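You operate a simulated robot arm through the tools that you are given. There is no shell and no other tool. Be economical: measure what you need, move in short steps, check, and stop when the job is done.

You run a simulated robot arm. Do the job below in one go: nothing can be reset, and whatever is moved stays where it is left.

Task
Pour 150 ml of cement into the repair cup and stand it on the cream tray.
Fine: from the thin jug, within 10 ml; jug back in the orange ring, lid on again. Set down upright: thin jug, repair cup.

Only the result counts: the job must be done as asked and must still hold three seconds after the hand-in. Knocking over, shifting, dropping, spilling or breaking anything else fails it. Lids that push on must go on centred and level and be pressed home; caps that screw on are set level and turned clockwise until they are tight.

Robot
A 7-joint arm with a two-finger parallel gripper on a trunk, on a base that drives. Base frame: it is fixed to the floor where the robot stands at the start and does not move with it; the origin is under the middle of the robot, x ahead of it, y to its left, z up; the surface under the hand at the start is at about z = 850. Units: mm, rad, N and s.
With the tool pointing down near the work surface it reaches from about 320 to 740 mm from the robot's upright axis, wherever it stands. Its first joint turns from -2.007 to 2.007 rad. Places, roughly: cream tray floor [500, 1300, 800]; green lid (10x10x5 cm) [500, 200, 1000]; lid mat top [400, 400, 900]; ring [500, 200, 800]. Payload 3.91 kg.
The tool frame sits at the grasp point between the pads (the TCP): z along the fingers, y along the line on which they close. The tips reach 30 mm beyond it. Largest opening 110 mm; finger width 20, thickness 10; the body of the gripper, 48 by 112 mm, starts 55 mm behind the TCP.
Orientation is that of the tool frame in the base frame, as a unit quaternion [x, y, z, w]. With the fingers straight down and closing along the base's y, the tool's x points along the base's -x, its y along +y and its z along -z.

Tools
- The arm moves only by the tool nudge_tool. Its argument "steps" is a list of rows, each an object of numbers (a shift or turn left out is 0, a gripper value left out holds the last): "x", "y", "z": the shift along the tool's x, y, z in units of 30 mm (1.0 is 30 mm); "ax", "ay", "az": the turn, a rotation vector about the tool's x, y, z in units of 6 degrees (1.0 is 6 degrees); "fingers": the finger opening in mm, from 0 to 110. In form: [{"x": .., "y": .., "z": .., "ax": .., "ay": .., "az": .., "fingers": ..}, ...]. A call has 1 to 10 rows; each row shifts and turns the commanded pose from where the row before left it, along the tool's axes as they then stand. A call with a number of a shift or a turn outside -1 to 1 is refused whole. Each row takes 0.2 s and may step no farther than 50 mm and 0.15 rad from the row before; otherwise, or with a gripper value out of range, the whole call is refused. A pose out of reach is approached as far as the arm can. The call stops where the force on the tool passes 40 N (or 10 N more than at its start, if that is more) or the arm is blocked; 0.2 s more then pass. Each finger travels about 108 mm/s and halts on what it meets, pressing with about 22 N; the grip force reading is that of the motor and also rises with nothing between the fingers. The clock runs only during rows and for 0.2 s after the last one: add rows that do not move to give the fingers time. The reply holds the time, the measured pose of the TCP, the force on the tool along the base axes, the opening and the grip force, in the units named above and with some noise, with the torque about the TCP (base axes, N m) and any sound that the robot's microphone picked up.
- Cameras (640 x 400 px; columns grow to the right, rows downward): "scene" is now at [14.2, 178.5, 1710]; the picture's right is [0.33, -0.94, 0.00], its down [-0.69, -0.24, -0.68] and it looks along [0.64, 0.23, -0.73] (base axes); focal length 273 px, centre (320, 200). "wrist" rides on the gripper at [72, 17, -103] in the tool frame; the picture's right is [-0.23, 0.97, 0.00], its down [-0.76, -0.18, -0.62] and it looks along [-0.61, -0.14, 0.78] (tool axes); focal length 222 px, centre (320, 200). There is no depth. A picture from a camera that has moved, and an enlarged one, comes with that camera's place and axes in the base frame and with its lens.
- grab_frame(camera): a new picture of that camera. The clock stands still meanwhile.
- slide_trunk(by): slides the trunk up (or, below 0, down) by that many mm; the arm and the scene camera ride with it, the base frame stays. It gives what a move gives, with no picture.
- steer(legs): drives the robot by 1 to 6 legs, each [ahead, turn to the left] in mm and rad, along the robot's own axes; the way and the turn of a leg run together, so that a leg with both is an arc; at most 1500 mm and 3.142 rad a leg. The arm and the cameras ride along, it lands a little off, and it stops where it bumps. It gives what a move gives.
- aim_head(pan, tilt): turns the head with the scene camera to pan (to the left, within 2.705 rad either way) and tilt (down, from -0.506 to 1.204), counted from straight ahead of the robot. It gives what a move gives.
- zoom(camera, box): a new picture of the part [left, top, right, bottom] of that camera's present view, enlarged. The clock stands still meanwhile.
- hand_in(): hands the job in; it is judged then, once.

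Work in short steps. Places have to be worked out from the pictures, the camera data and where the tool is seen: move nearer, look again, correct. Check each grasp and each placing, and mend what went wrong. You have 120 turns and 78 pictures in all, those below and enlarged ones among them. Open the gripper and draw the arm clear of the work before you hand the job in, unless the task says otherwise.

The tools are called as a command line: name --argument value ..., lists and objects as JSON in quotes. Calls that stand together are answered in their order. nudge_tool: Moves the arm, as the interface text tells. Its arguments: {"type":"object","properties":{"steps":{"type":"array"}},"required":["steps"]} The other tools are called the same way: slide_trunk (by) slides the trunk up or down; steer (legs) drives the base; aim_head (pan, tilt) turns the head that bears the scene camera; grab_frame (camera) takes a picture; zoom (camera, box) takes an enlarged picture of a part of a camera's view; hand_in () hands the job in.

At the start:

```text
t: 0.0
eef_pos: [432.6, 321.8, 1256.4]
tool_rot: [0.001, 1.0, 0.002, -0.001]
wrist_force: [-0.7, -0.3, -0.1]
torque: [0.0, 0.03, -0.03]
width: 110.0
finger_force: 0.0
trunk travel left (down, up): [-825.0, 165.0]
robot x, y, heading: [3.0, 1.2, -0.003]
head pan, tilt: [0.339, 0.82]
```

scene: 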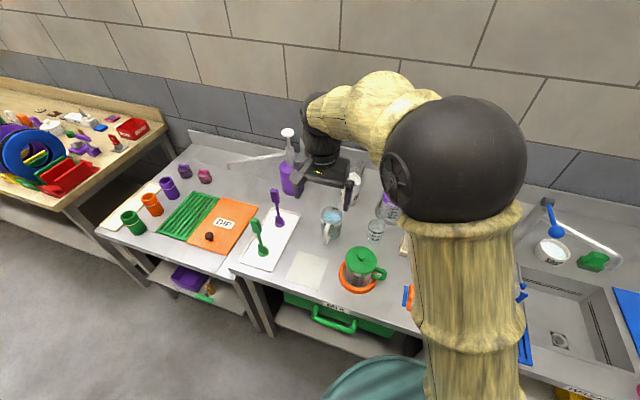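
wrist: 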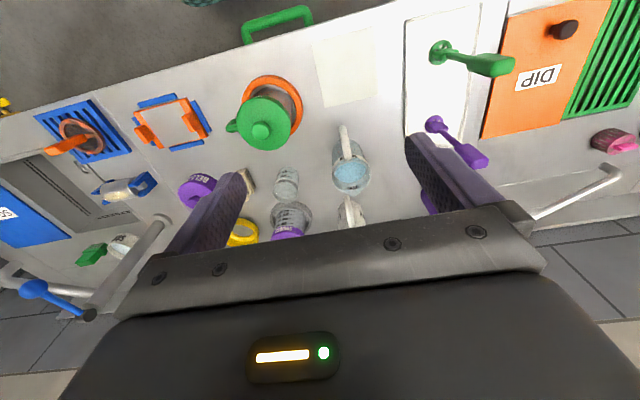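

I'll look closer at the work area from the scene camera to identify the jug, cups and tray.

zoom --camera "scene" --box '[220, 120, 420, 320]'

zoom --camera "scene" --box '[0, 90, 250, 280]'

zoom --camera "wrist" --box '[140, 50, 460, 260]'

```text
2.00 times, centred on (320, 220) of scene
camera zoom: at [14.2, 178.5, 1710.0], right [0.33, -0.94, 0.0], down [-0.69, -0.24, -0.68], along [0.64, 0.23, -0.73], focal length 546 px, centre (320, 160)
```

zoom: 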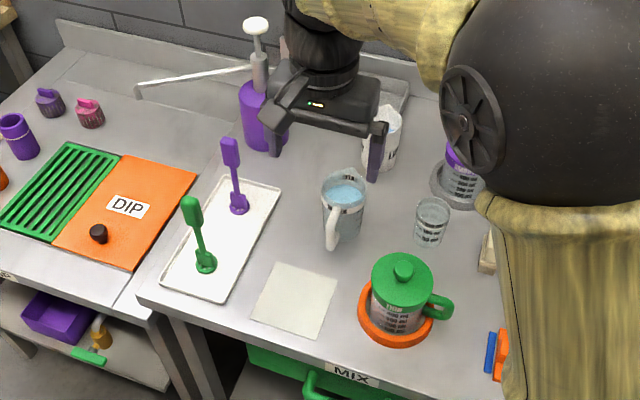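

```text
2.11 times, centred on (125, 185) of scene
camera zoom: at [14.2, 178.5, 1710.0], right [0.33, -0.94, 0.0], down [-0.69, -0.24, -0.68], along [0.64, 0.23, -0.73], focal length 575 px, centre (730, 232)
```

zoom: 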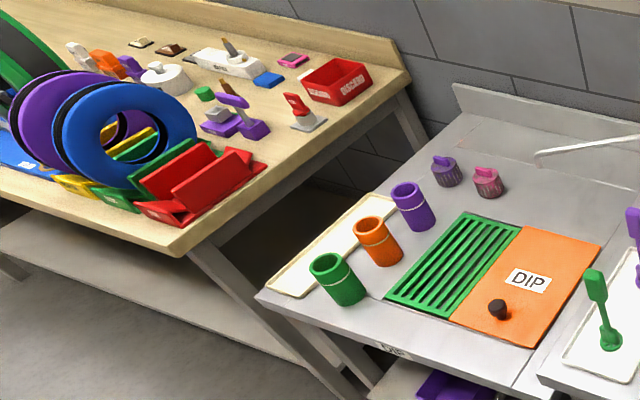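

```text
1.90 times, centred on (300, 155) of wrist
camera zoom: at [360.0, 339.4, 1359.1], right [0.23, 0.97, 0.0], down [0.76, -0.18, 0.62], along [0.61, -0.14, -0.78], focal length 423 px, centre (358, 286)
```

zoom: 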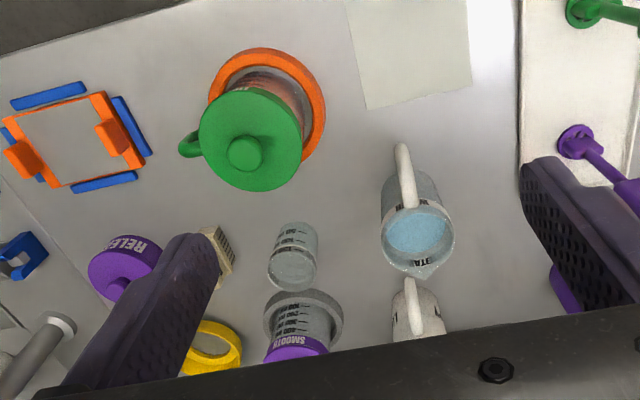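

I zoom in harder on the lidded jug, the clear cup and the things next to it to read the labels.

zoom --camera "scene" --box '[330, 235, 400, 300]'

zoom --camera "wrist" --box '[160, 150, 400, 260]'

zoom --camera "scene" --box '[310, 160, 410, 260]'

```text
6.15 times, centred on (365, 268) of scene
camera zoom: at [14.2, 178.5, 1710.0], right [0.33, -0.94, 0.0], down [-0.69, -0.24, -0.68], along [0.64, 0.23, -0.73], focal length 1681 px, centre (43, -215)
```

zoom: 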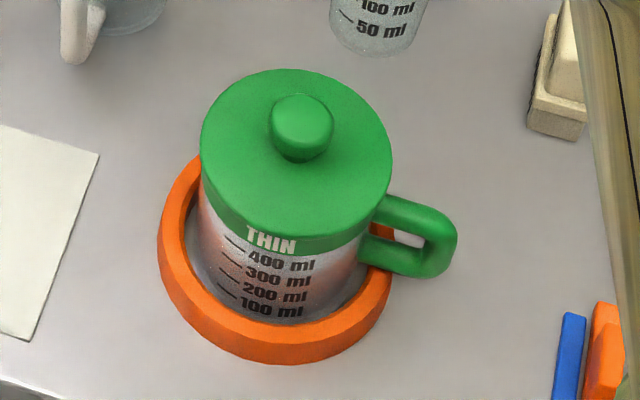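

```text
2.67 times, centred on (280, 205) of wrist
camera zoom: at [360.0, 339.4, 1359.1], right [0.23, 0.97, 0.0], down [0.76, -0.18, 0.62], along [0.61, -0.14, -0.78], focal length 592 px, centre (427, 187)
```

zoom: 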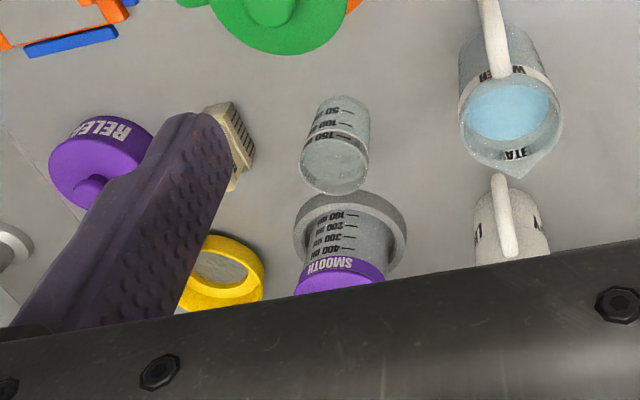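

```text
4.00 times, centred on (360, 210) of scene
camera zoom: at [14.2, 178.5, 1710.0], right [0.33, -0.94, 0.0], down [-0.69, -0.24, -0.68], along [0.64, 0.23, -0.73], focal length 1093 px, centre (160, 160)
```

zoom: 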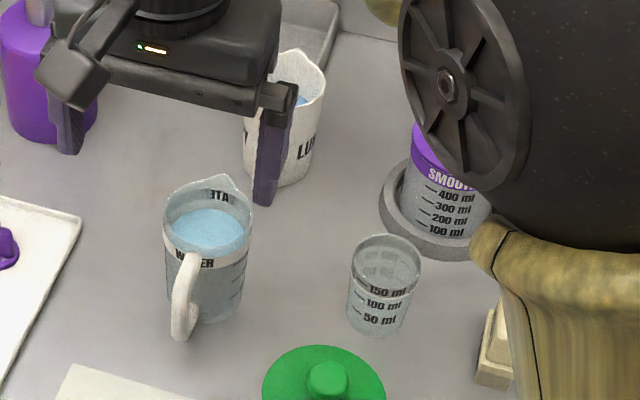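

The THIN jug (green lid, handle toward -y) stands in the orange ring at about (458, 206), and the clear cup graduated 50/100/150 is a candidate for the repair cup. I look to the right and left for other cups before deciding.

aim_head --pan -0.5 --tilt 0.85

grab_frame --camera "scene"

aim_head --pan 1.1 --tilt 0.7

grab_frame --camera "scene"

```text
t: 1.2
eef_pos: [433.0, 321.9, 1254.7]
tool_rot: [0.0, 1.0, 0.001, 0.0]
wrist_force: [0.0, 0.1, 0.3]
torque: [0.03, -0.03, 0.04]
width: 110.0
finger_force: 0.0
trunk travel left (down, up): [-825.0, 165.0]
robot x, y, heading: [1.5, -0.2, -0.002]
head pan, tilt: [-0.499, 0.85]
```

```text
69 pictures are left
camera scene: at [7.8, 114.8, 1707.7], right [-0.48, -0.88, 0.0], down [-0.66, 0.36, -0.66], along [0.58, -0.32, -0.75], focal length 273 px, centre (320, 200)
```

scene: 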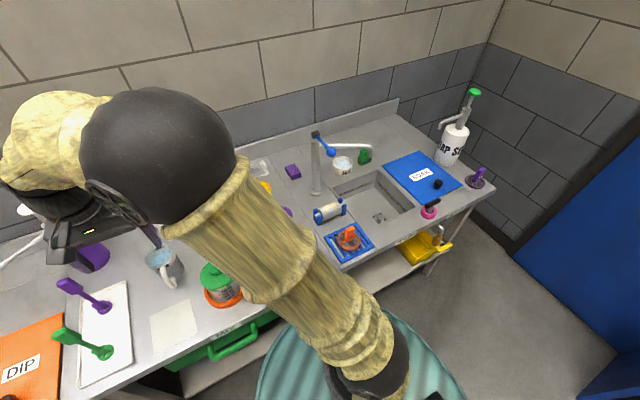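

```text
t: 2.8
eef_pos: [432.4, 322.1, 1256.4]
tool_rot: [0.0, 1.0, 0.001, -0.001]
wrist_force: [0.0, -0.5, 1.1]
torque: [0.04, 0.01, 0.0]
width: 110.1
finger_force: 0.1
trunk travel left (down, up): [-825.0, 165.0]
robot x, y, heading: [3.8, 0.4, -0.001]
head pan, tilt: [1.1, 0.7]
```

```text
68 pictures are left
camera scene: at [-22.3, 227.8, 1720.0], right [0.89, -0.45, 0.0], down [-0.29, -0.57, -0.76], along [0.35, 0.68, -0.64], focal length 273 px, centre (320, 200)
```

scene: 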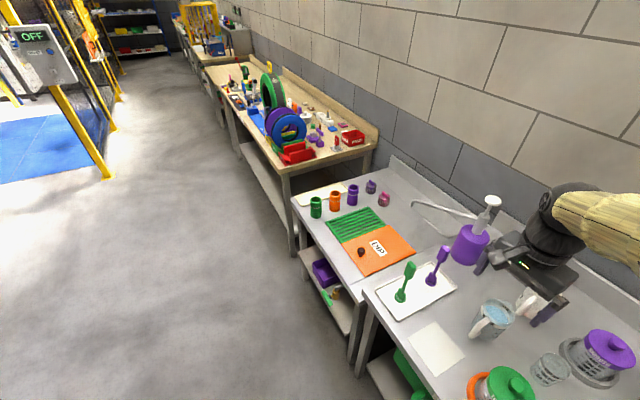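

I zoom on the tray end and on the clear cup/jug from this view.

zoom --camera "scene" --box '[280, 170, 420, 260]'

zoom --camera "scene" --box '[440, 280, 640, 400]'

```text
4.44 times, centred on (350, 215) of scene
camera zoom: at [-22.3, 227.8, 1720.0], right [0.89, -0.45, 0.0], down [-0.29, -0.57, -0.76], along [0.35, 0.68, -0.64], focal length 1214 px, centre (187, 133)
```

zoom: 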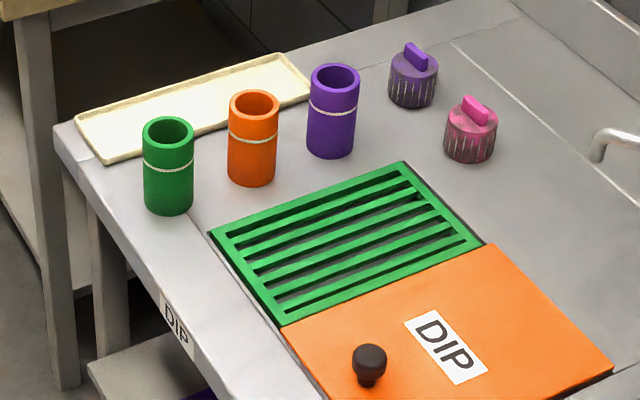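

```text
3.20 times, centred on (540, 340) of scene
camera zoom: at [-22.3, 227.8, 1720.0], right [0.89, -0.45, 0.0], down [-0.29, -0.57, -0.76], along [0.35, 0.68, -0.64], focal length 874 px, centre (-384, -248)
```

zoom: 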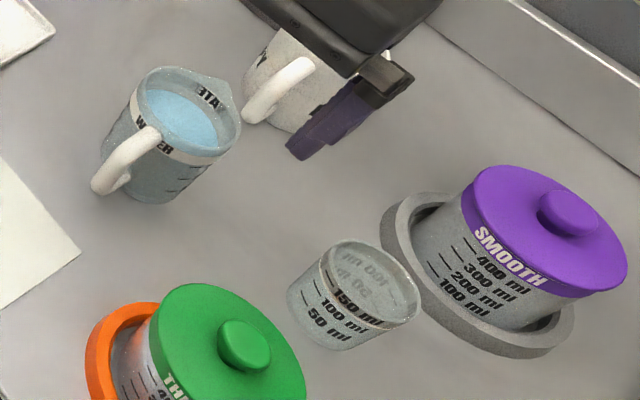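

I check the coloured cups for labels at higher zoom.

zoom --camera "scene" --box '[300, 178, 370, 222]'

zoom --camera "scene" --box '[525, 335, 580, 395]'

```text
9.09 times, centred on (335, 200) of scene
camera zoom: at [-22.3, 227.8, 1720.0], right [0.89, -0.45, 0.0], down [-0.29, -0.57, -0.76], along [0.35, 0.68, -0.64], focal length 2483 px, centre (184, 200)
```

zoom: 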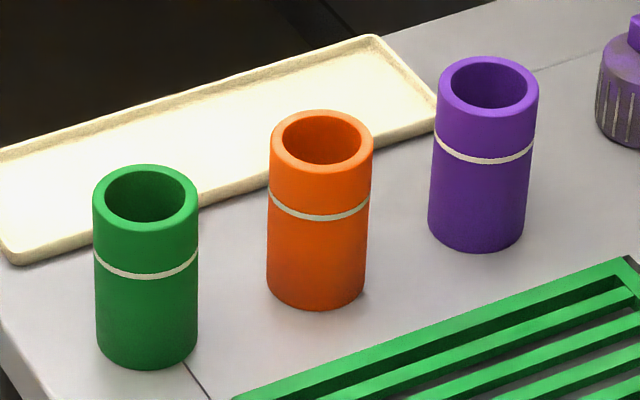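

```text
6.67 times, centred on (552, 365) of scene
camera zoom: at [-22.3, 227.8, 1720.0], right [0.89, -0.45, 0.0], down [-0.29, -0.57, -0.76], along [0.35, 0.68, -0.64], focal length 1821 px, centre (-1230, -900)
```

zoom: 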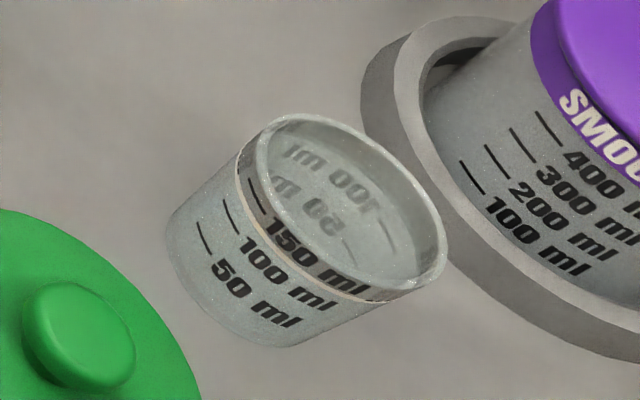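

Only the clear graduated cup suits 150 ml; it stands at about (647, 188), and the cream tray is the one behind the coloured cups. I move the hand over the jug lid at height and look with the wrist camera.

nudge_tool --steps '[{"y": -0.9, "z": 0.7}, {"y": -0.9, "z": 0.7}, {"y": -0.9, "z": 0.7}, {"y": -0.9, "z": 0.7}, {"y": -0.27, "x": -0.87, "z": 0.7}, {"z": 0.5}, {}]'

aim_head --pan 0.2 --tilt 0.95

grab_frame --camera "wrist"

grab_frame --camera "scene"

```text
t: 4.4
eef_pos: [460.0, 206.3, 1134.9]
tool_rot: [0.0, 1.0, 0.001, -0.001]
wrist_force: [-0.1, 0.2, -0.1]
torque: [0.05, 0.04, -0.03]
width: 110.1
finger_force: 0.0
trunk travel left (down, up): [-825.0, 165.0]
robot x, y, heading: [-0.8, 1.4, -0.006]
head pan, tilt: [1.1, 0.7]
```

```text
t: 5.6
eef_pos: [458.8, 205.4, 1136.5]
tool_rot: [0.0, 1.0, 0.001, -0.001]
wrist_force: [-0.1, -0.2, 0.2]
torque: [0.01, 0.0, 0.0]
width: 110.0
finger_force: 0.0
trunk travel left (down, up): [-825.0, 165.0]
robot x, y, heading: [-1.8, -0.1, 0.003]
head pan, tilt: [0.201, 0.949]
```

```text
63 pictures are left
camera wrist: at [386.5, 222.8, 1239.1], right [0.23, 0.97, 0.0], down [0.76, -0.18, 0.62], along [0.61, -0.14, -0.78], focal length 222 px, centre (320, 200)
```

wrist: 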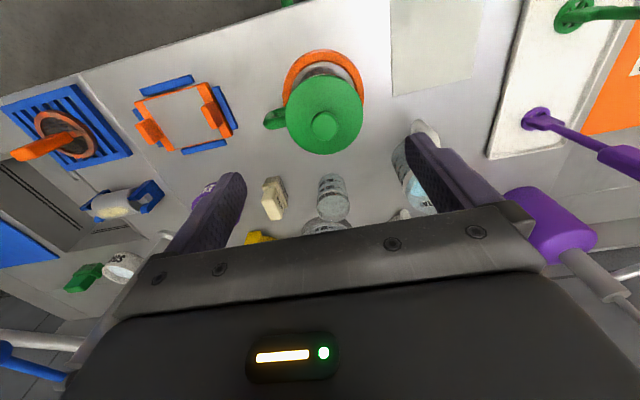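

```text
62 pictures are left
camera scene: at [10.4, 166.7, 1700.2], right [0.2, -0.98, 0.0], down [-0.8, -0.16, -0.58], along [0.57, 0.12, -0.81], focal length 273 px, centre (320, 200)
```

scene: 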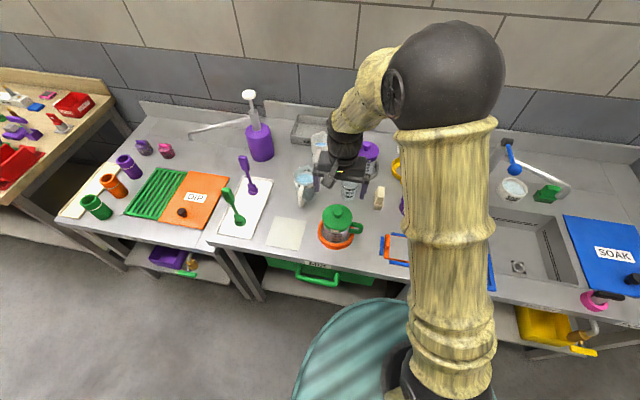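

I zoom on the knob with both cameras to triangulate it.

zoom --camera "scene" --box '[300, 190, 380, 250]'

zoom --camera "wrist" --box '[250, 40, 380, 170]'

```text
6.67 times, centred on (340, 220) of scene
camera zoom: at [10.4, 166.7, 1700.2], right [0.2, -0.98, 0.0], down [-0.8, -0.16, -0.58], along [0.57, 0.12, -0.81], focal length 1821 px, centre (187, 67)
```

zoom: 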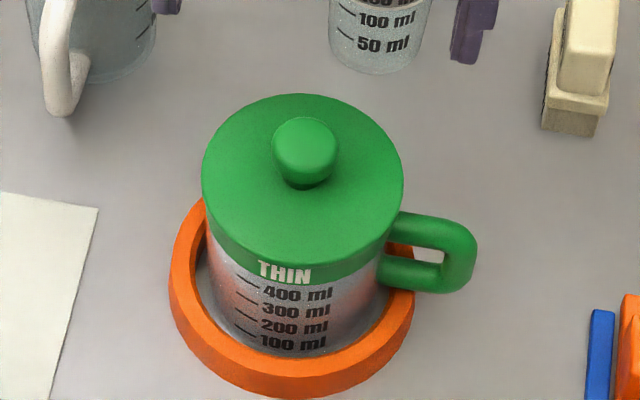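

```text
3.08 times, centred on (315, 105) of wrist
camera zoom: at [386.5, 222.8, 1239.1], right [0.23, 0.97, 0.0], down [0.76, -0.18, 0.62], along [0.61, -0.14, -0.78], focal length 684 px, centre (335, 492)
```

zoom: 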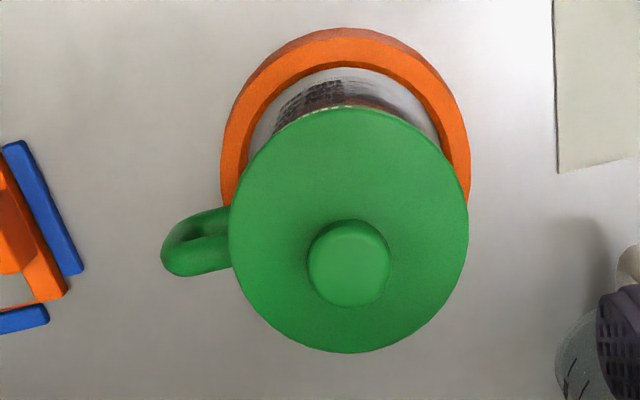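

Triangulation puts the knob top at about (479, 208, 981), lid disc near z 962. I narrow the fingers and descend to just above it.

nudge_tool --steps '[{"x": -0.65, "y": 0.09, "fingers": 70}, {"z": 0.9}, {"z": 0.9}, {"z": 0.9}, {"z": 0.8}, {"z": 0.5}, {}]'

zoom --camera "scene" --box '[300, 170, 400, 240]'

grab_frame --camera "wrist"

```text
t: 7.2
eef_pos: [477.8, 209.1, 1015.4]
tool_rot: [0.0, 1.0, 0.001, -0.001]
wrist_force: [0.5, 0.2, 0.1]
torque: [0.02, 0.02, -0.01]
width: 69.9
finger_force: 0.1
trunk travel left (down, up): [-825.0, 165.0]
robot x, y, heading: [1.2, -1.3, 0.003]
head pan, tilt: [0.201, 0.949]
```

```text
5.71 times, centred on (350, 205) of scene
camera zoom: at [10.2, 166.5, 1700.2], right [0.2, -0.98, 0.0], down [-0.8, -0.16, -0.58], along [0.57, 0.12, -0.81], focal length 1561 px, centre (149, 171)
```

zoom: 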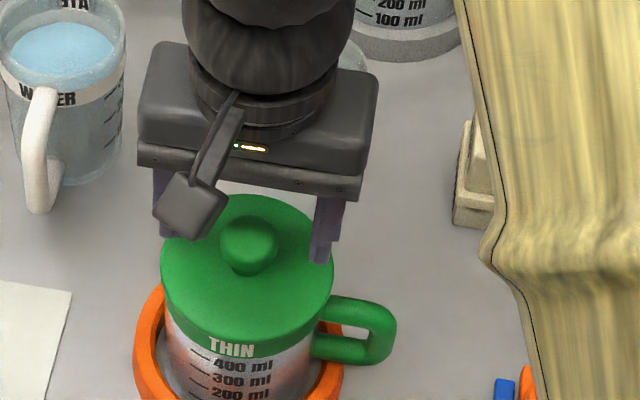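

```text
58 pictures are left
camera wrist: at [405.3, 225.9, 1118.6], right [0.23, 0.97, 0.0], down [0.76, -0.18, 0.62], along [0.61, -0.14, -0.78], focal length 222 px, centre (320, 200)
```

wrist: 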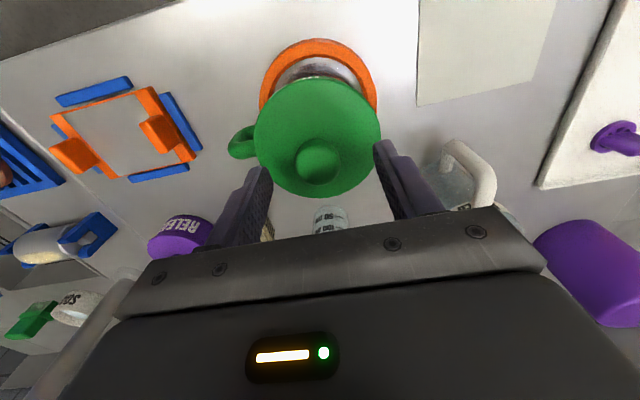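

The knob appears a few mm ahead and to the right of the finger midline; I correct (+4 x, -2 y) and descend gently.

nudge_tool --steps '[{"x": -0.13, "y": -0.08}, {"z": 0.3}, {"z": 0.2}, {"z": 0.15}, {}]'

zoom --camera "wrist" --box '[220, 70, 420, 220]'

zoom --camera "scene" --box '[310, 190, 380, 235]'

```text
t: 8.4
eef_pos: [481.3, 206.3, 995.6]
tool_rot: [0.0, 1.0, 0.001, -0.001]
wrist_force: [0.0, 0.1, -0.1]
torque: [0.01, -0.01, 0.0]
width: 70.0
finger_force: 0.1
trunk travel left (down, up): [-825.0, 165.0]
robot x, y, heading: [1.8, -1.4, -0.0]
head pan, tilt: [0.201, 0.949]
```

```text
2.67 times, centred on (320, 145) of wrist
camera zoom: at [409.0, 223.8, 1099.3], right [0.23, 0.97, 0.0], down [0.76, -0.18, 0.62], along [0.61, -0.14, -0.78], focal length 592 px, centre (320, 347)
```

zoom: 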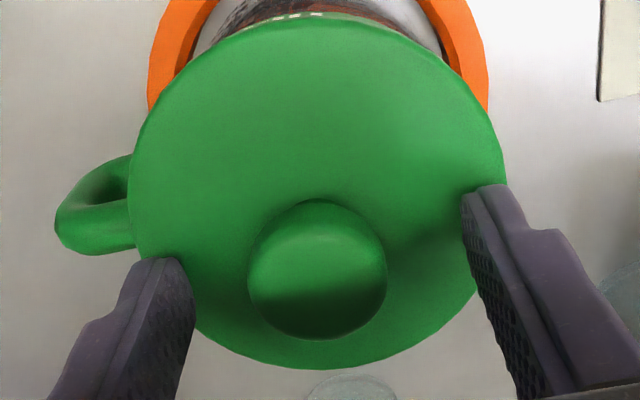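

```text
8.89 times, centred on (345, 212) of scene
camera zoom: at [10.3, 166.5, 1700.2], right [0.2, -0.98, 0.0], down [-0.8, -0.16, -0.58], along [0.57, 0.12, -0.81], focal length 2428 px, centre (98, 89)
```

zoom: 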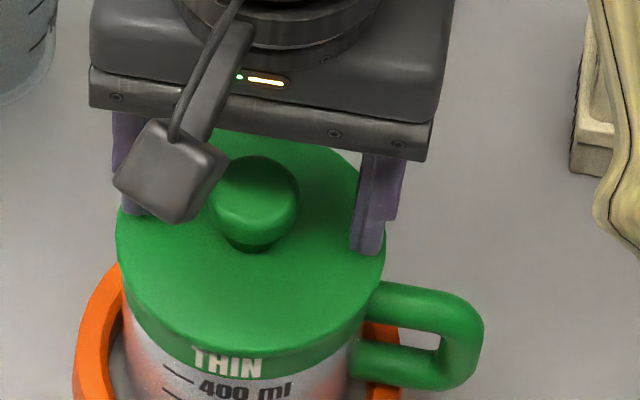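

The knob sits between the fingers, roughly centred, with tips just above the disc. Closing on it.

nudge_tool --steps '[{"fingers": 40}, {"fingers": 20}, {"fingers": 10}, {"fingers": 10}, {"fingers": 10}]'

```text
t: 9.6
eef_pos: [481.3, 206.2, 996.3]
tool_rot: [0.0, 1.0, 0.001, -0.001]
wrist_force: [0.5, 0.6, 0.2]
torque: [0.0, -0.01, -0.01]
width: 30.8
finger_force: 21.6
trunk travel left (down, up): [-825.0, 165.0]
robot x, y, heading: [1.4, 2.6, -0.003]
head pan, tilt: [0.201, 0.949]
```

The knob is gripped at 30.8 mm with no side force. I pull straight up slowly.

nudge_tool --steps '[{"z": -0.1}, {"z": -0.15}, {"z": -0.2}, {"z": -0.3}, {}]'

zoom --camera "scene" --box '[300, 170, 400, 250]'

```text
t: 10.8
eef_pos: [482.9, 205.6, 1018.4]
tool_rot: [-0.001, 1.0, 0.001, -0.001]
wrist_force: [-0.6, -0.9, 0.1]
torque: [0.02, 0.01, 0.02]
width: 30.8
finger_force: 22.3
trunk travel left (down, up): [-825.0, 165.0]
robot x, y, heading: [-4.9, -0.8, -0.001]
head pan, tilt: [0.201, 0.949]
```

```text
5.00 times, centred on (350, 210) of scene
camera zoom: at [10.6, 166.6, 1700.2], right [0.2, -0.98, 0.0], down [-0.8, -0.16, -0.58], along [0.57, 0.12, -0.81], focal length 1366 px, centre (170, 150)
```

zoom: 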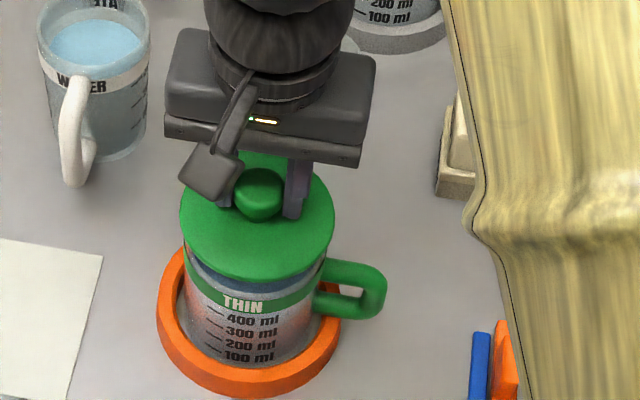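

The lid is off (push-fit, the THIN band stays on the jug). I lift it and carry it over toward the mat, near (452, 375), then look.

nudge_tool --steps '[{"z": -0.9}, {"z": -0.9}, {"z": -0.9}, {"y": 0.95, "x": 0.25}, {"y": 0.95, "x": 0.25}, {"y": 0.95, "x": 0.25}, {"y": 0.95, "x": 0.25}, {"y": 0.95}, {"y": 0.85}, {}]'

grab_frame --camera "wrist"

zoom --camera "scene" --box '[240, 170, 400, 270]'

```text
t: 13.0
eef_pos: [450.9, 374.9, 1099.8]
tool_rot: [0.0, 1.0, 0.001, 0.0]
wrist_force: [0.0, -0.3, -0.3]
torque: [0.0, 0.01, 0.01]
width: 30.5
finger_force: 22.3
trunk travel left (down, up): [-825.0, 165.0]
robot x, y, heading: [2.6, 0.3, -0.002]
head pan, tilt: [0.201, 0.949]
```

```text
54 pictures are left
camera wrist: at [379.2, 391.7, 1203.5], right [0.23, 0.97, 0.0], down [0.76, -0.18, 0.62], along [0.61, -0.14, -0.78], focal length 222 px, centre (320, 200)
```

wrist: 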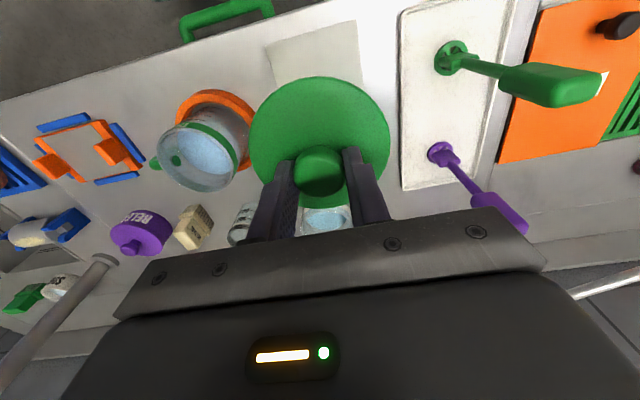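

```text
4.00 times, centred on (320, 220) of scene
camera zoom: at [10.4, 166.2, 1700.2], right [0.2, -0.98, 0.0], down [-0.8, -0.16, -0.58], along [0.57, 0.12, -0.81], focal length 1093 px, centre (320, 120)
```

zoom: 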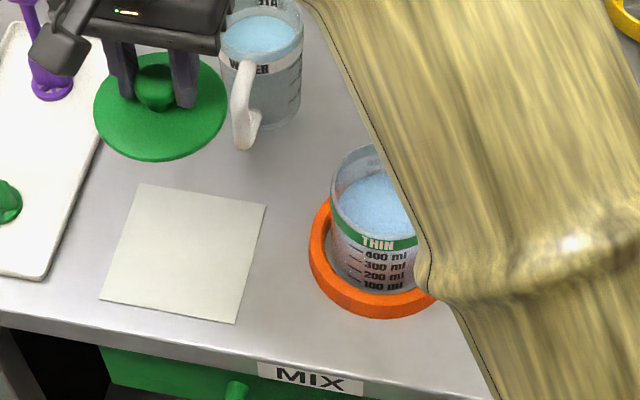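

The mat spans about x 386–504, centre (446, 379). I centre over it and descend to just above.

nudge_tool --steps '[{"x": 0.15, "y": 0.13, "z": 0.9}, {"z": 0.9}, {"z": 0.9}, {"z": 0.9}, {"z": 0.9}, {"z": 0.8}, {"z": 0.4}, {}]'

zoom --camera "scene" --box '[240, 170, 360, 270]'

```text
t: 14.8
eef_pos: [447.8, 378.7, 928.6]
tool_rot: [0.0, 1.0, 0.001, -0.001]
wrist_force: [0.4, 0.0, -0.6]
torque: [0.03, 0.0, 0.02]
width: 30.8
finger_force: 21.7
trunk travel left (down, up): [-825.0, 165.0]
robot x, y, heading: [3.0, -2.1, 0.002]
head pan, tilt: [0.201, 0.949]
```

```text
4.00 times, centred on (300, 220) of scene
camera zoom: at [10.3, 166.6, 1700.2], right [0.2, -0.98, 0.0], down [-0.8, -0.16, -0.58], along [0.57, 0.12, -0.81], focal length 1093 px, centre (400, 120)
```

zoom: 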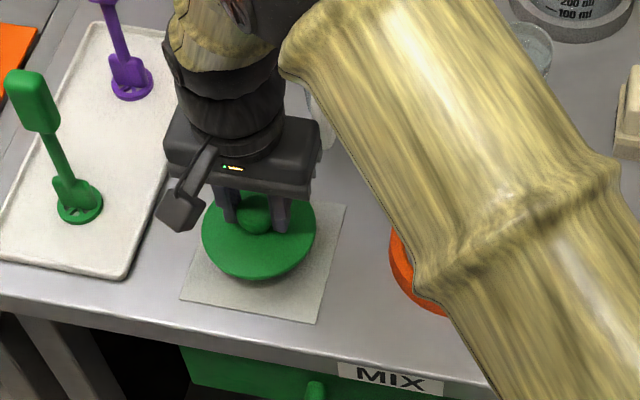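

Lid is over the mat with some gap left; I lower until contact shows.

nudge_tool --steps '[{"z": 0.2}, {"z": 0.2}, {"z": 0.2}, {"z": 0.15}, {}]'

```text
t: 16.0
eef_pos: [447.7, 378.7, 905.8]
tool_rot: [0.0, 1.0, 0.0, 0.0]
wrist_force: [-0.3, -0.2, -0.9]
torque: [-0.02, 0.01, -0.03]
width: 30.7
finger_force: 21.7
trunk travel left (down, up): [-825.0, 165.0]
robot x, y, heading: [-1.4, 0.0, 0.001]
head pan, tilt: [0.201, 0.949]
```

No contact yet at 905.8; I continue in small steps.

nudge_tool --steps '[{"z": 0.1}, {"z": 0.1}, {"z": 0.1}, {"z": 0.1}, {}]'

zoom --camera "scene" --box '[270, 200, 340, 260]'

```text
t: 17.0
eef_pos: [446.2, 379.0, 901.6]
tool_rot: [0.0, 1.0, 0.005, 0.003]
wrist_force: [-7.9, -7.4, 22.2]
torque: [-0.39, 0.38, 0.0]
width: 30.5
finger_force: 22.0
trunk travel left (down, up): [-825.0, 165.0]
robot x, y, heading: [2.1, -1.7, 0.004]
head pan, tilt: [0.201, 0.949]
stopped in row 4: the force on the tool passed its limit at 45 N (the readings are from after the stop); the commanded pose is now the measured one
```

```text
6.67 times, centred on (305, 230) of scene
camera zoom: at [6.9, 163.8, 1700.6], right [0.2, -0.98, 0.0], down [-0.8, -0.16, -0.58], along [0.57, 0.12, -0.81], focal length 1821 px, centre (420, 0)
```

zoom: 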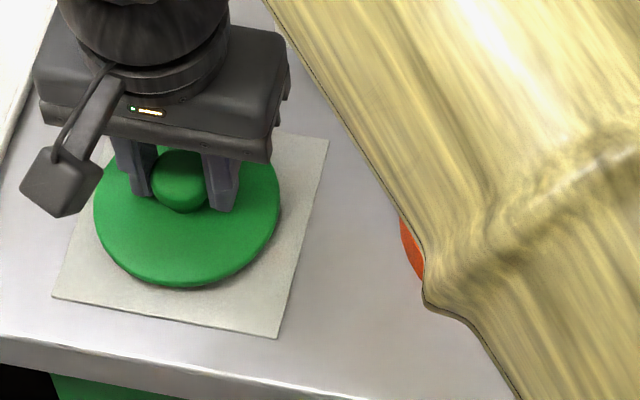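

The lid rests on the mat (contact at z≈902). I release and lift away.

nudge_tool --steps '[{"z": -0.05, "fingers": 45}, {"fingers": 70}, {"fingers": 70}, {"z": -0.5}, {"z": -0.9}, {"z": -0.9}, {"z": -0.9}, {"z": -0.9}, {"z": -0.9}, {}]'

grab_frame --camera "wrist"

```text
t: 19.2
eef_pos: [448.4, 379.4, 1050.4]
tool_rot: [0.0, 1.0, 0.003, 0.002]
wrist_force: [0.0, -0.9, -0.4]
torque: [0.0, 0.01, 0.0]
width: 70.0
finger_force: 0.0
trunk travel left (down, up): [-825.0, 165.0]
robot x, y, heading: [-1.5, -2.0, -0.003]
head pan, tilt: [0.201, 0.949]
```

```text
50 pictures are left
camera wrist: at [375.6, 396.2, 1153.8], right [0.23, 0.97, 0.01], down [0.76, -0.18, 0.62], along [0.61, -0.14, -0.78], focal length 222 px, centre (320, 200)
```

wrist: 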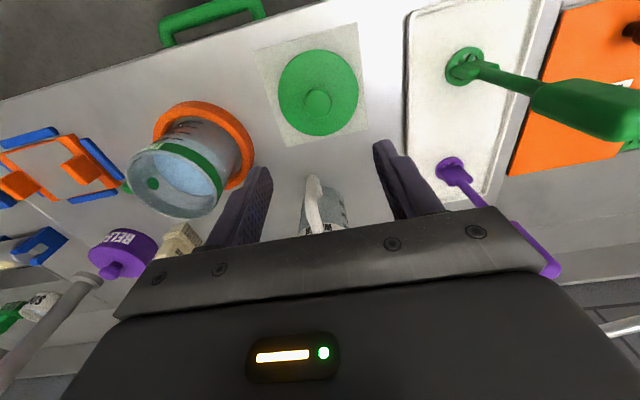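

Lid sits well on the mat. Now I zoom on the open jug for a spout and the fill level.

zoom --camera "wrist" --box '[110, 90, 270, 230]'

aim_head --pan 0.5 --tilt 0.95

zoom --camera "scene" --box '[300, 150, 500, 290]'

```text
2.86 times, centred on (190, 160) of wrist
camera zoom: at [375.6, 396.2, 1153.8], right [0.23, 0.97, 0.01], down [0.76, -0.18, 0.62], along [0.61, -0.14, -0.78], focal length 635 px, centre (691, 314)
```

zoom: 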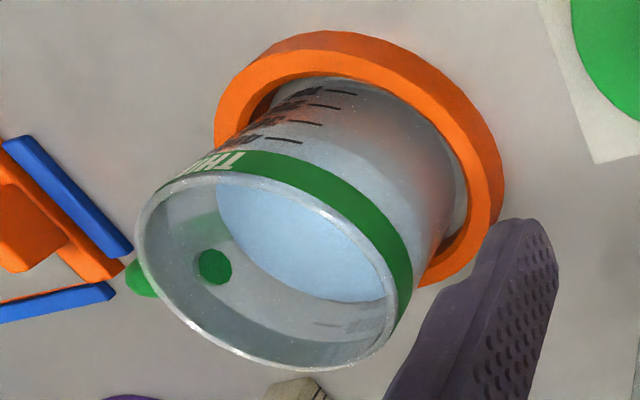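

```text
t: 20.0
eef_pos: [448.2, 379.2, 1050.9]
tool_rot: [0.001, 1.0, 0.004, 0.002]
wrist_force: [0.5, -1.0, -0.2]
torque: [-0.02, 0.0, 0.0]
width: 70.0
finger_force: 0.2
trunk travel left (down, up): [-825.0, 165.0]
robot x, y, heading: [-0.9, -1.3, -0.001]
head pan, tilt: [0.499, 0.949]
```

```text
2.86 times, centred on (400, 220) of scene
camera zoom: at [3.0, 186.9, 1700.2], right [0.48, -0.88, 0.0], down [-0.71, -0.39, -0.58], along [0.51, 0.28, -0.81], focal length 780 px, centre (91, 143)
```

zoom: 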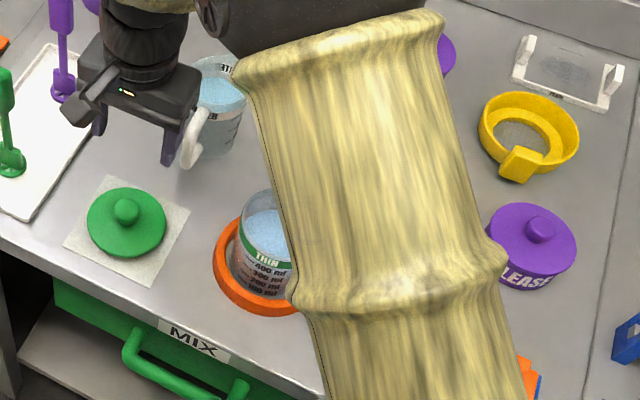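

The jug has a plain round rim (no spout), so any pour direction works. I'll grip the body from above with fingers closing along base x (clear of the handle), so I rotate the hand by 90° (camera to -y) while rising.

nudge_tool --steps '[{"az": -1, "z": -0.3, "fingers": 110}, {"az": -1, "z": -0.3}, {"az": -1, "z": -0.3}, {"az": -1, "z": -0.3}, {"az": -1}, {"az": -1}, {"az": -1}, {"az": -1}]'

nudge_tool --steps '[{"az": -1}, {"az": -1}, {"az": -1}, {"az": -1}, {"az": -1}, {"az": -1}, {"az": -1}, {}]'

```text
t: 21.8
eef_pos: [449.1, 380.3, 1086.9]
tool_rot: [-0.408, 0.913, 0.002, 0.003]
wrist_force: [0.6, -0.8, 0.5]
torque: [0.04, 0.01, 0.02]
width: 110.0
finger_force: 0.1
trunk travel left (down, up): [-825.0, 165.0]
robot x, y, heading: [1.9, 4.7, 0.001]
head pan, tilt: [0.499, 0.949]
```

```text
t: 23.6
eef_pos: [448.9, 378.3, 1085.3]
tool_rot: [0.708, -0.707, -0.002, -0.004]
wrist_force: [-0.2, -0.5, -0.3]
torque: [0.01, -0.02, -0.01]
width: 110.0
finger_force: 0.2
trunk travel left (down, up): [-825.0, 165.0]
robot x, y, heading: [3.4, -3.8, 0.003]
head pan, tilt: [0.499, 0.949]
```

The hand is now turned (tool x = -y, tool y = -x). I move over the jug at (480, 207) and look.

nudge_tool --steps '[{"x": 0.95, "y": -0.35}, {"x": 0.95, "y": -0.35}, {"x": 0.95, "y": -0.33}, {"x": 0.95}, {"x": 0.95}, {"x": 0.95}, {}]'

grab_frame --camera "wrist"

```text
t: 25.2
eef_pos: [478.9, 208.7, 1084.5]
tool_rot: [0.707, -0.707, 0.0, -0.004]
wrist_force: [-0.9, 0.6, 0.3]
torque: [0.03, -0.01, 0.0]
width: 109.9
finger_force: 0.1
trunk travel left (down, up): [-825.0, 165.0]
robot x, y, heading: [-0.4, 2.6, -0.002]
head pan, tilt: [0.499, 0.949]
```

```text
47 pictures are left
camera wrist: at [461.9, 136.5, 1188.1], right [-0.97, 0.23, 0.0], down [0.18, 0.76, 0.63], along [0.14, 0.61, -0.78], focal length 222 px, centre (320, 200)
```

wrist: 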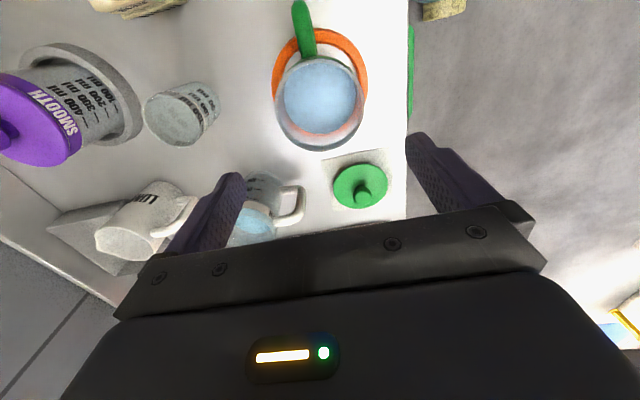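

The jug rim appears at about (480, 202). I descend to tips just above the rim and look again.

nudge_tool --steps '[{"x": 0.13, "y": -0.05, "z": 0.9}, {"z": 0.9}, {"z": 0.6}, {}]'

zoom --camera "wrist" --box '[200, 20, 480, 220]'

grab_frame --camera "scene"

```text
t: 26.2
eef_pos: [481.8, 204.7, 1012.6]
tool_rot: [0.708, -0.707, -0.002, -0.004]
wrist_force: [0.5, -0.8, 0.6]
torque: [0.01, -0.01, -0.03]
width: 110.1
finger_force: 0.0
trunk travel left (down, up): [-825.0, 165.0]
robot x, y, heading: [1.2, -0.5, 0.0]
head pan, tilt: [0.499, 0.949]
```

```text
2.00 times, centred on (340, 120) of wrist
camera zoom: at [463.3, 132.9, 1115.4], right [-0.97, 0.23, 0.0], down [0.18, 0.76, 0.63], along [0.14, 0.61, -0.78], focal length 444 px, centre (280, 360)
```

zoom: 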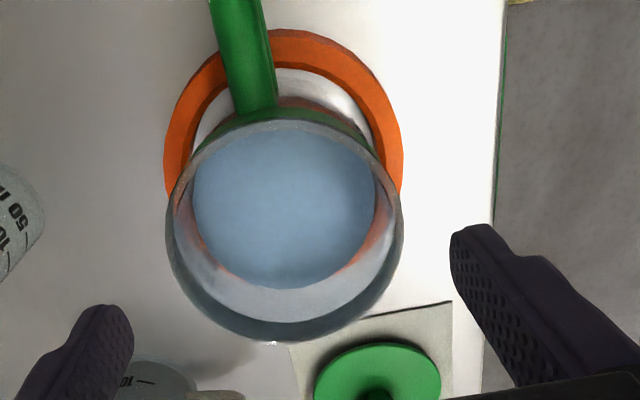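

```text
45 pictures are left
camera scene: at [2.6, 186.7, 1700.2], right [0.48, -0.88, 0.0], down [-0.71, -0.39, -0.58], along [0.51, 0.28, -0.81], focal length 273 px, centre (320, 200)
```

scene: 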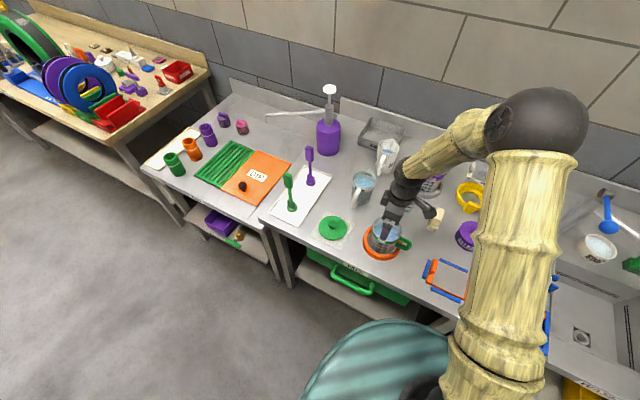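

The rim is about 88 mm wide, centred at about (483.5, 202); clearance is ~11 mm on each side. I correct and descend to TCP z≈915 straddling it.

nudge_tool --steps '[{"x": 0.09, "y": -0.06}, {"z": 0.7}, {"z": 0.7}, {}]'

grab_frame --camera "wrist"

zoom --camera "scene" --box '[350, 180, 450, 270]'

```text
t: 27.2
eef_pos: [482.7, 203.8, 971.3]
tool_rot: [-0.707, 0.707, 0.002, 0.004]
wrist_force: [1.2, 0.2, 0.6]
torque: [0.01, 0.01, 0.0]
width: 109.7
finger_force: 0.0
trunk travel left (down, up): [-825.0, 165.0]
robot x, y, heading: [-0.4, -0.1, 0.002]
head pan, tilt: [0.499, 0.949]
```

```text
44 pictures are left
camera wrist: at [465.0, 130.4, 1073.7], right [-0.97, 0.23, 0.0], down [0.18, 0.76, 0.63], along [0.14, 0.61, -0.78], focal length 222 px, centre (320, 200)
```

wrist: 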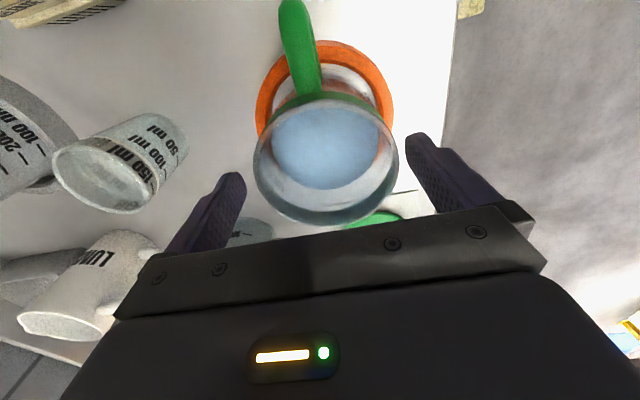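

```text
4.44 times, centred on (400, 225) of scene
camera zoom: at [2.8, 186.9, 1700.2], right [0.48, -0.88, 0.0], down [-0.71, -0.39, -0.58], along [0.51, 0.28, -0.81], focal length 1214 px, centre (-36, 89)
```

zoom: 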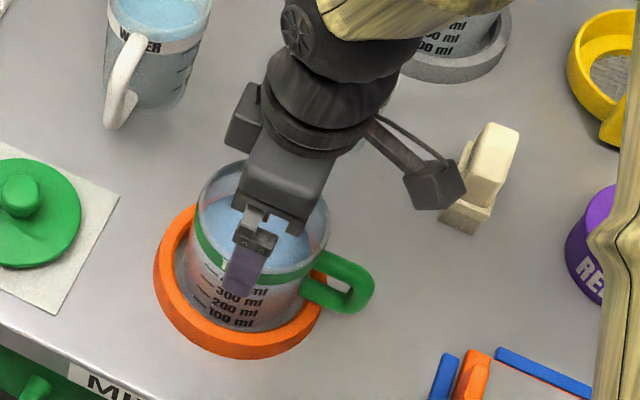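

Centred in x; y maybe 3 mm off. I descend to z≈916 carefully.

nudge_tool --steps '[{"x": 0.08, "z": 0.5}, {"z": 0.5}, {"z": 0.4}, {"z": 0.3}, {"z": 0.15}, {}]'

zoom --camera "scene" --box '[360, 190, 430, 270]'

zoom --camera "wrist" --box '[180, 50, 480, 250]'

```text
t: 28.6
eef_pos: [484.5, 201.1, 914.3]
tool_rot: [-0.707, 0.708, 0.001, 0.004]
wrist_force: [-0.6, 0.0, 0.4]
torque: [0.02, 0.01, 0.05]
width: 110.0
finger_force: 0.0
trunk travel left (down, up): [-825.0, 165.0]
robot x, y, heading: [1.6, 4.4, 0.003]
head pan, tilt: [0.499, 0.949]
```

```text
5.00 times, centred on (395, 230) of scene
camera zoom: at [2.9, 186.8, 1700.2], right [0.48, -0.88, 0.0], down [-0.71, -0.39, -0.58], along [0.51, 0.28, -0.81], focal length 1366 px, centre (-55, 50)
```

zoom: 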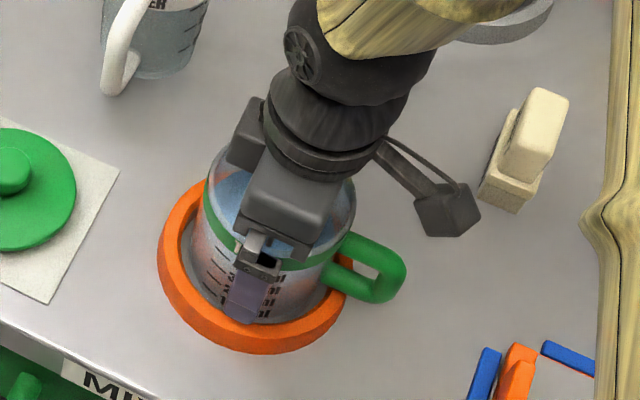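

```text
2.00 times, centred on (330, 150) of wrist
camera zoom: at [465.7, 128.0, 1018.4], right [-0.97, 0.23, 0.0], down [0.18, 0.76, 0.63], along [0.14, 0.61, -0.78], focal length 444 px, centre (300, 300)
```

zoom: 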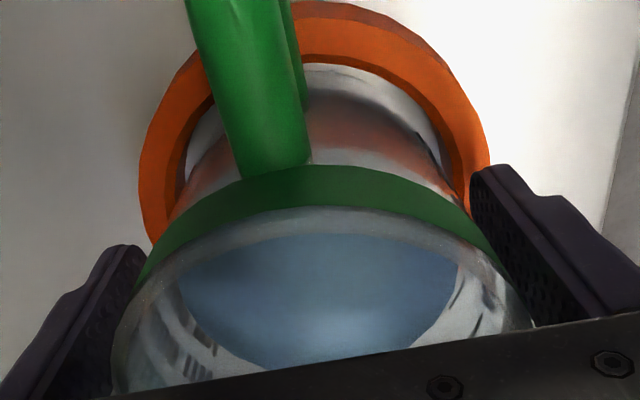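

Everything straddles cleanly. I close on the body.

nudge_tool --steps '[{"fingers": 95}, {"fingers": 85}, {"fingers": 75}, {"fingers": 70}, {"fingers": 70}, {"fingers": 70}]'

```text
t: 30.0
eef_pos: [482.9, 201.0, 915.9]
tool_rot: [-0.707, 0.707, 0.002, 0.004]
wrist_force: [-1.1, 0.5, -0.2]
torque: [0.0, 0.14, -0.03]
width: 98.2
finger_force: 21.7
trunk travel left (down, up): [-825.0, 165.0]
robot x, y, heading: [0.1, 0.8, -0.003]
head pan, tilt: [0.499, 0.949]
```

Gripped at 98 mm. I lift a few mm to test the hold.

nudge_tool --steps '[{"z": -0.1}, {"z": -0.2}, {"z": -0.3}, {"z": -0.4}, {}]'

zoom --camera "scene" --box '[350, 180, 440, 270]'

```text
t: 31.2
eef_pos: [483.6, 201.8, 945.3]
tool_rot: [0.707, -0.707, -0.001, -0.004]
wrist_force: [0.4, -0.6, -2.4]
torque: [0.02, -0.03, 0.0]
width: 97.8
finger_force: 22.0
trunk travel left (down, up): [-825.0, 165.0]
robot x, y, heading: [0.6, -0.5, -0.001]
head pan, tilt: [0.499, 0.949]
```

```text
4.44 times, centred on (395, 225) of scene
camera zoom: at [3.4, 187.1, 1700.2], right [0.48, -0.88, 0.0], down [-0.71, -0.39, -0.58], along [0.51, 0.28, -0.81], focal length 1214 px, centre (-13, 89)
```

zoom: 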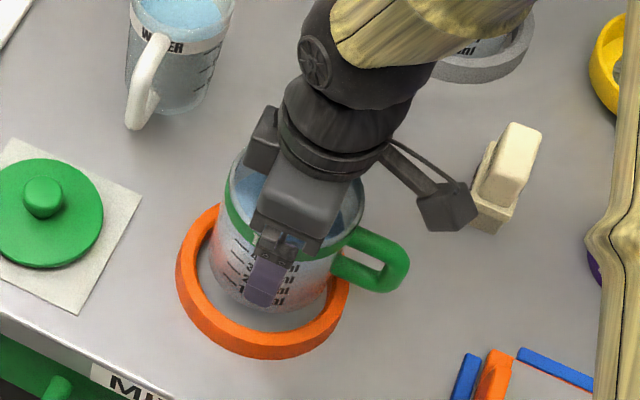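

The jug is held upright. I raise it to z≈1045 and carry it next to the cup: TCP to about (643, 117), on the cup's -y side.

nudge_tool --steps '[{"z": -0.7}, {"z": -0.9}, {"z": -0.9}, {"z": -0.85}, {"x": 0.7}, {"x": 0.7}, {"x": 0.7}, {"x": 0.7}, {}]'

nudge_tool --steps '[{"y": -0.7}, {"y": -0.8}, {"y": -0.8}, {"y": -0.8}, {"y": -0.8}, {"y": -0.8}, {"y": -0.6}, {}]'

grab_frame --camera "wrist"

grab_frame --camera "scene"

```text
t: 33.2
eef_pos: [481.7, 115.9, 1045.9]
tool_rot: [-0.707, 0.707, 0.001, 0.004]
wrist_force: [-0.3, -0.7, -3.5]
torque: [0.02, -0.03, 0.01]
width: 97.7
finger_force: 21.7
trunk travel left (down, up): [-825.0, 165.0]
robot x, y, heading: [1.6, -1.0, -0.001]
head pan, tilt: [0.499, 0.949]
```

```text
t: 35.0
eef_pos: [640.9, 116.0, 1046.9]
tool_rot: [0.707, -0.707, -0.002, -0.003]
wrist_force: [0.3, -0.4, -2.4]
torque: [0.03, 0.04, 0.03]
width: 98.0
finger_force: 22.2
trunk travel left (down, up): [-825.0, 165.0]
robot x, y, heading: [-3.4, 1.7, -0.001]
head pan, tilt: [0.499, 0.949]
```

```text
39 pictures are left
camera wrist: at [623.9, 43.0, 1149.2], right [-0.97, 0.23, 0.0], down [0.18, 0.76, 0.63], along [0.14, 0.61, -0.78], focal length 222 px, centre (320, 200)
```

wrist: 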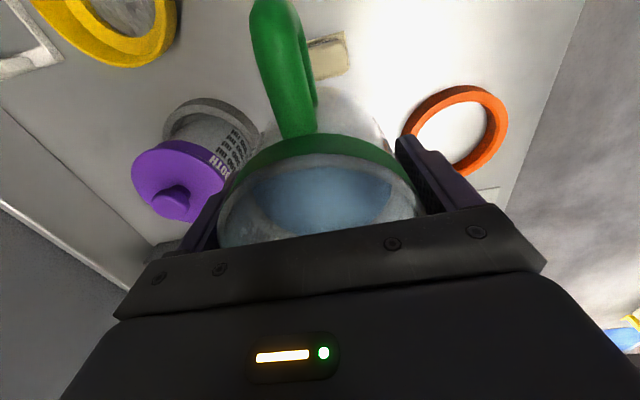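

```text
38 pictures are left
camera scene: at [3.0, 186.8, 1700.2], right [0.48, -0.88, 0.0], down [-0.71, -0.39, -0.58], along [0.51, 0.28, -0.81], focal length 273 px, centre (320, 200)
```

scene: 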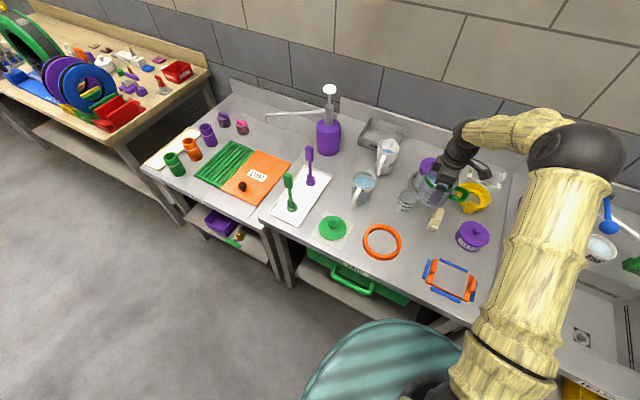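

The scene camera has a clear view of the cup and jug from here. I zoom to check alignment.

zoom --camera "scene" --box '[375, 150, 475, 230]'

```text
5.00 times, centred on (425, 190) of scene
camera zoom: at [3.0, 186.8, 1700.2], right [0.48, -0.88, 0.0], down [-0.71, -0.39, -0.58], along [0.51, 0.28, -0.81], focal length 1366 px, centre (-205, 250)
```

zoom: 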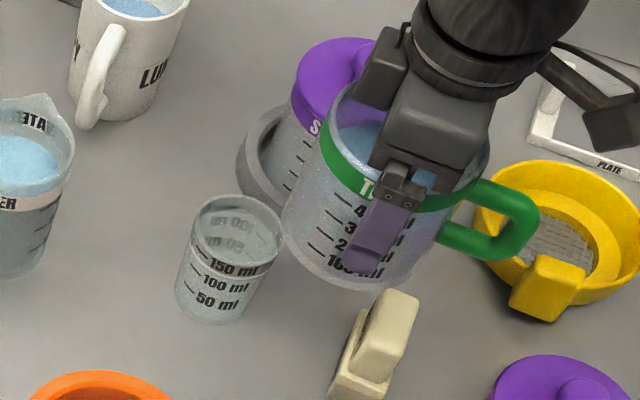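

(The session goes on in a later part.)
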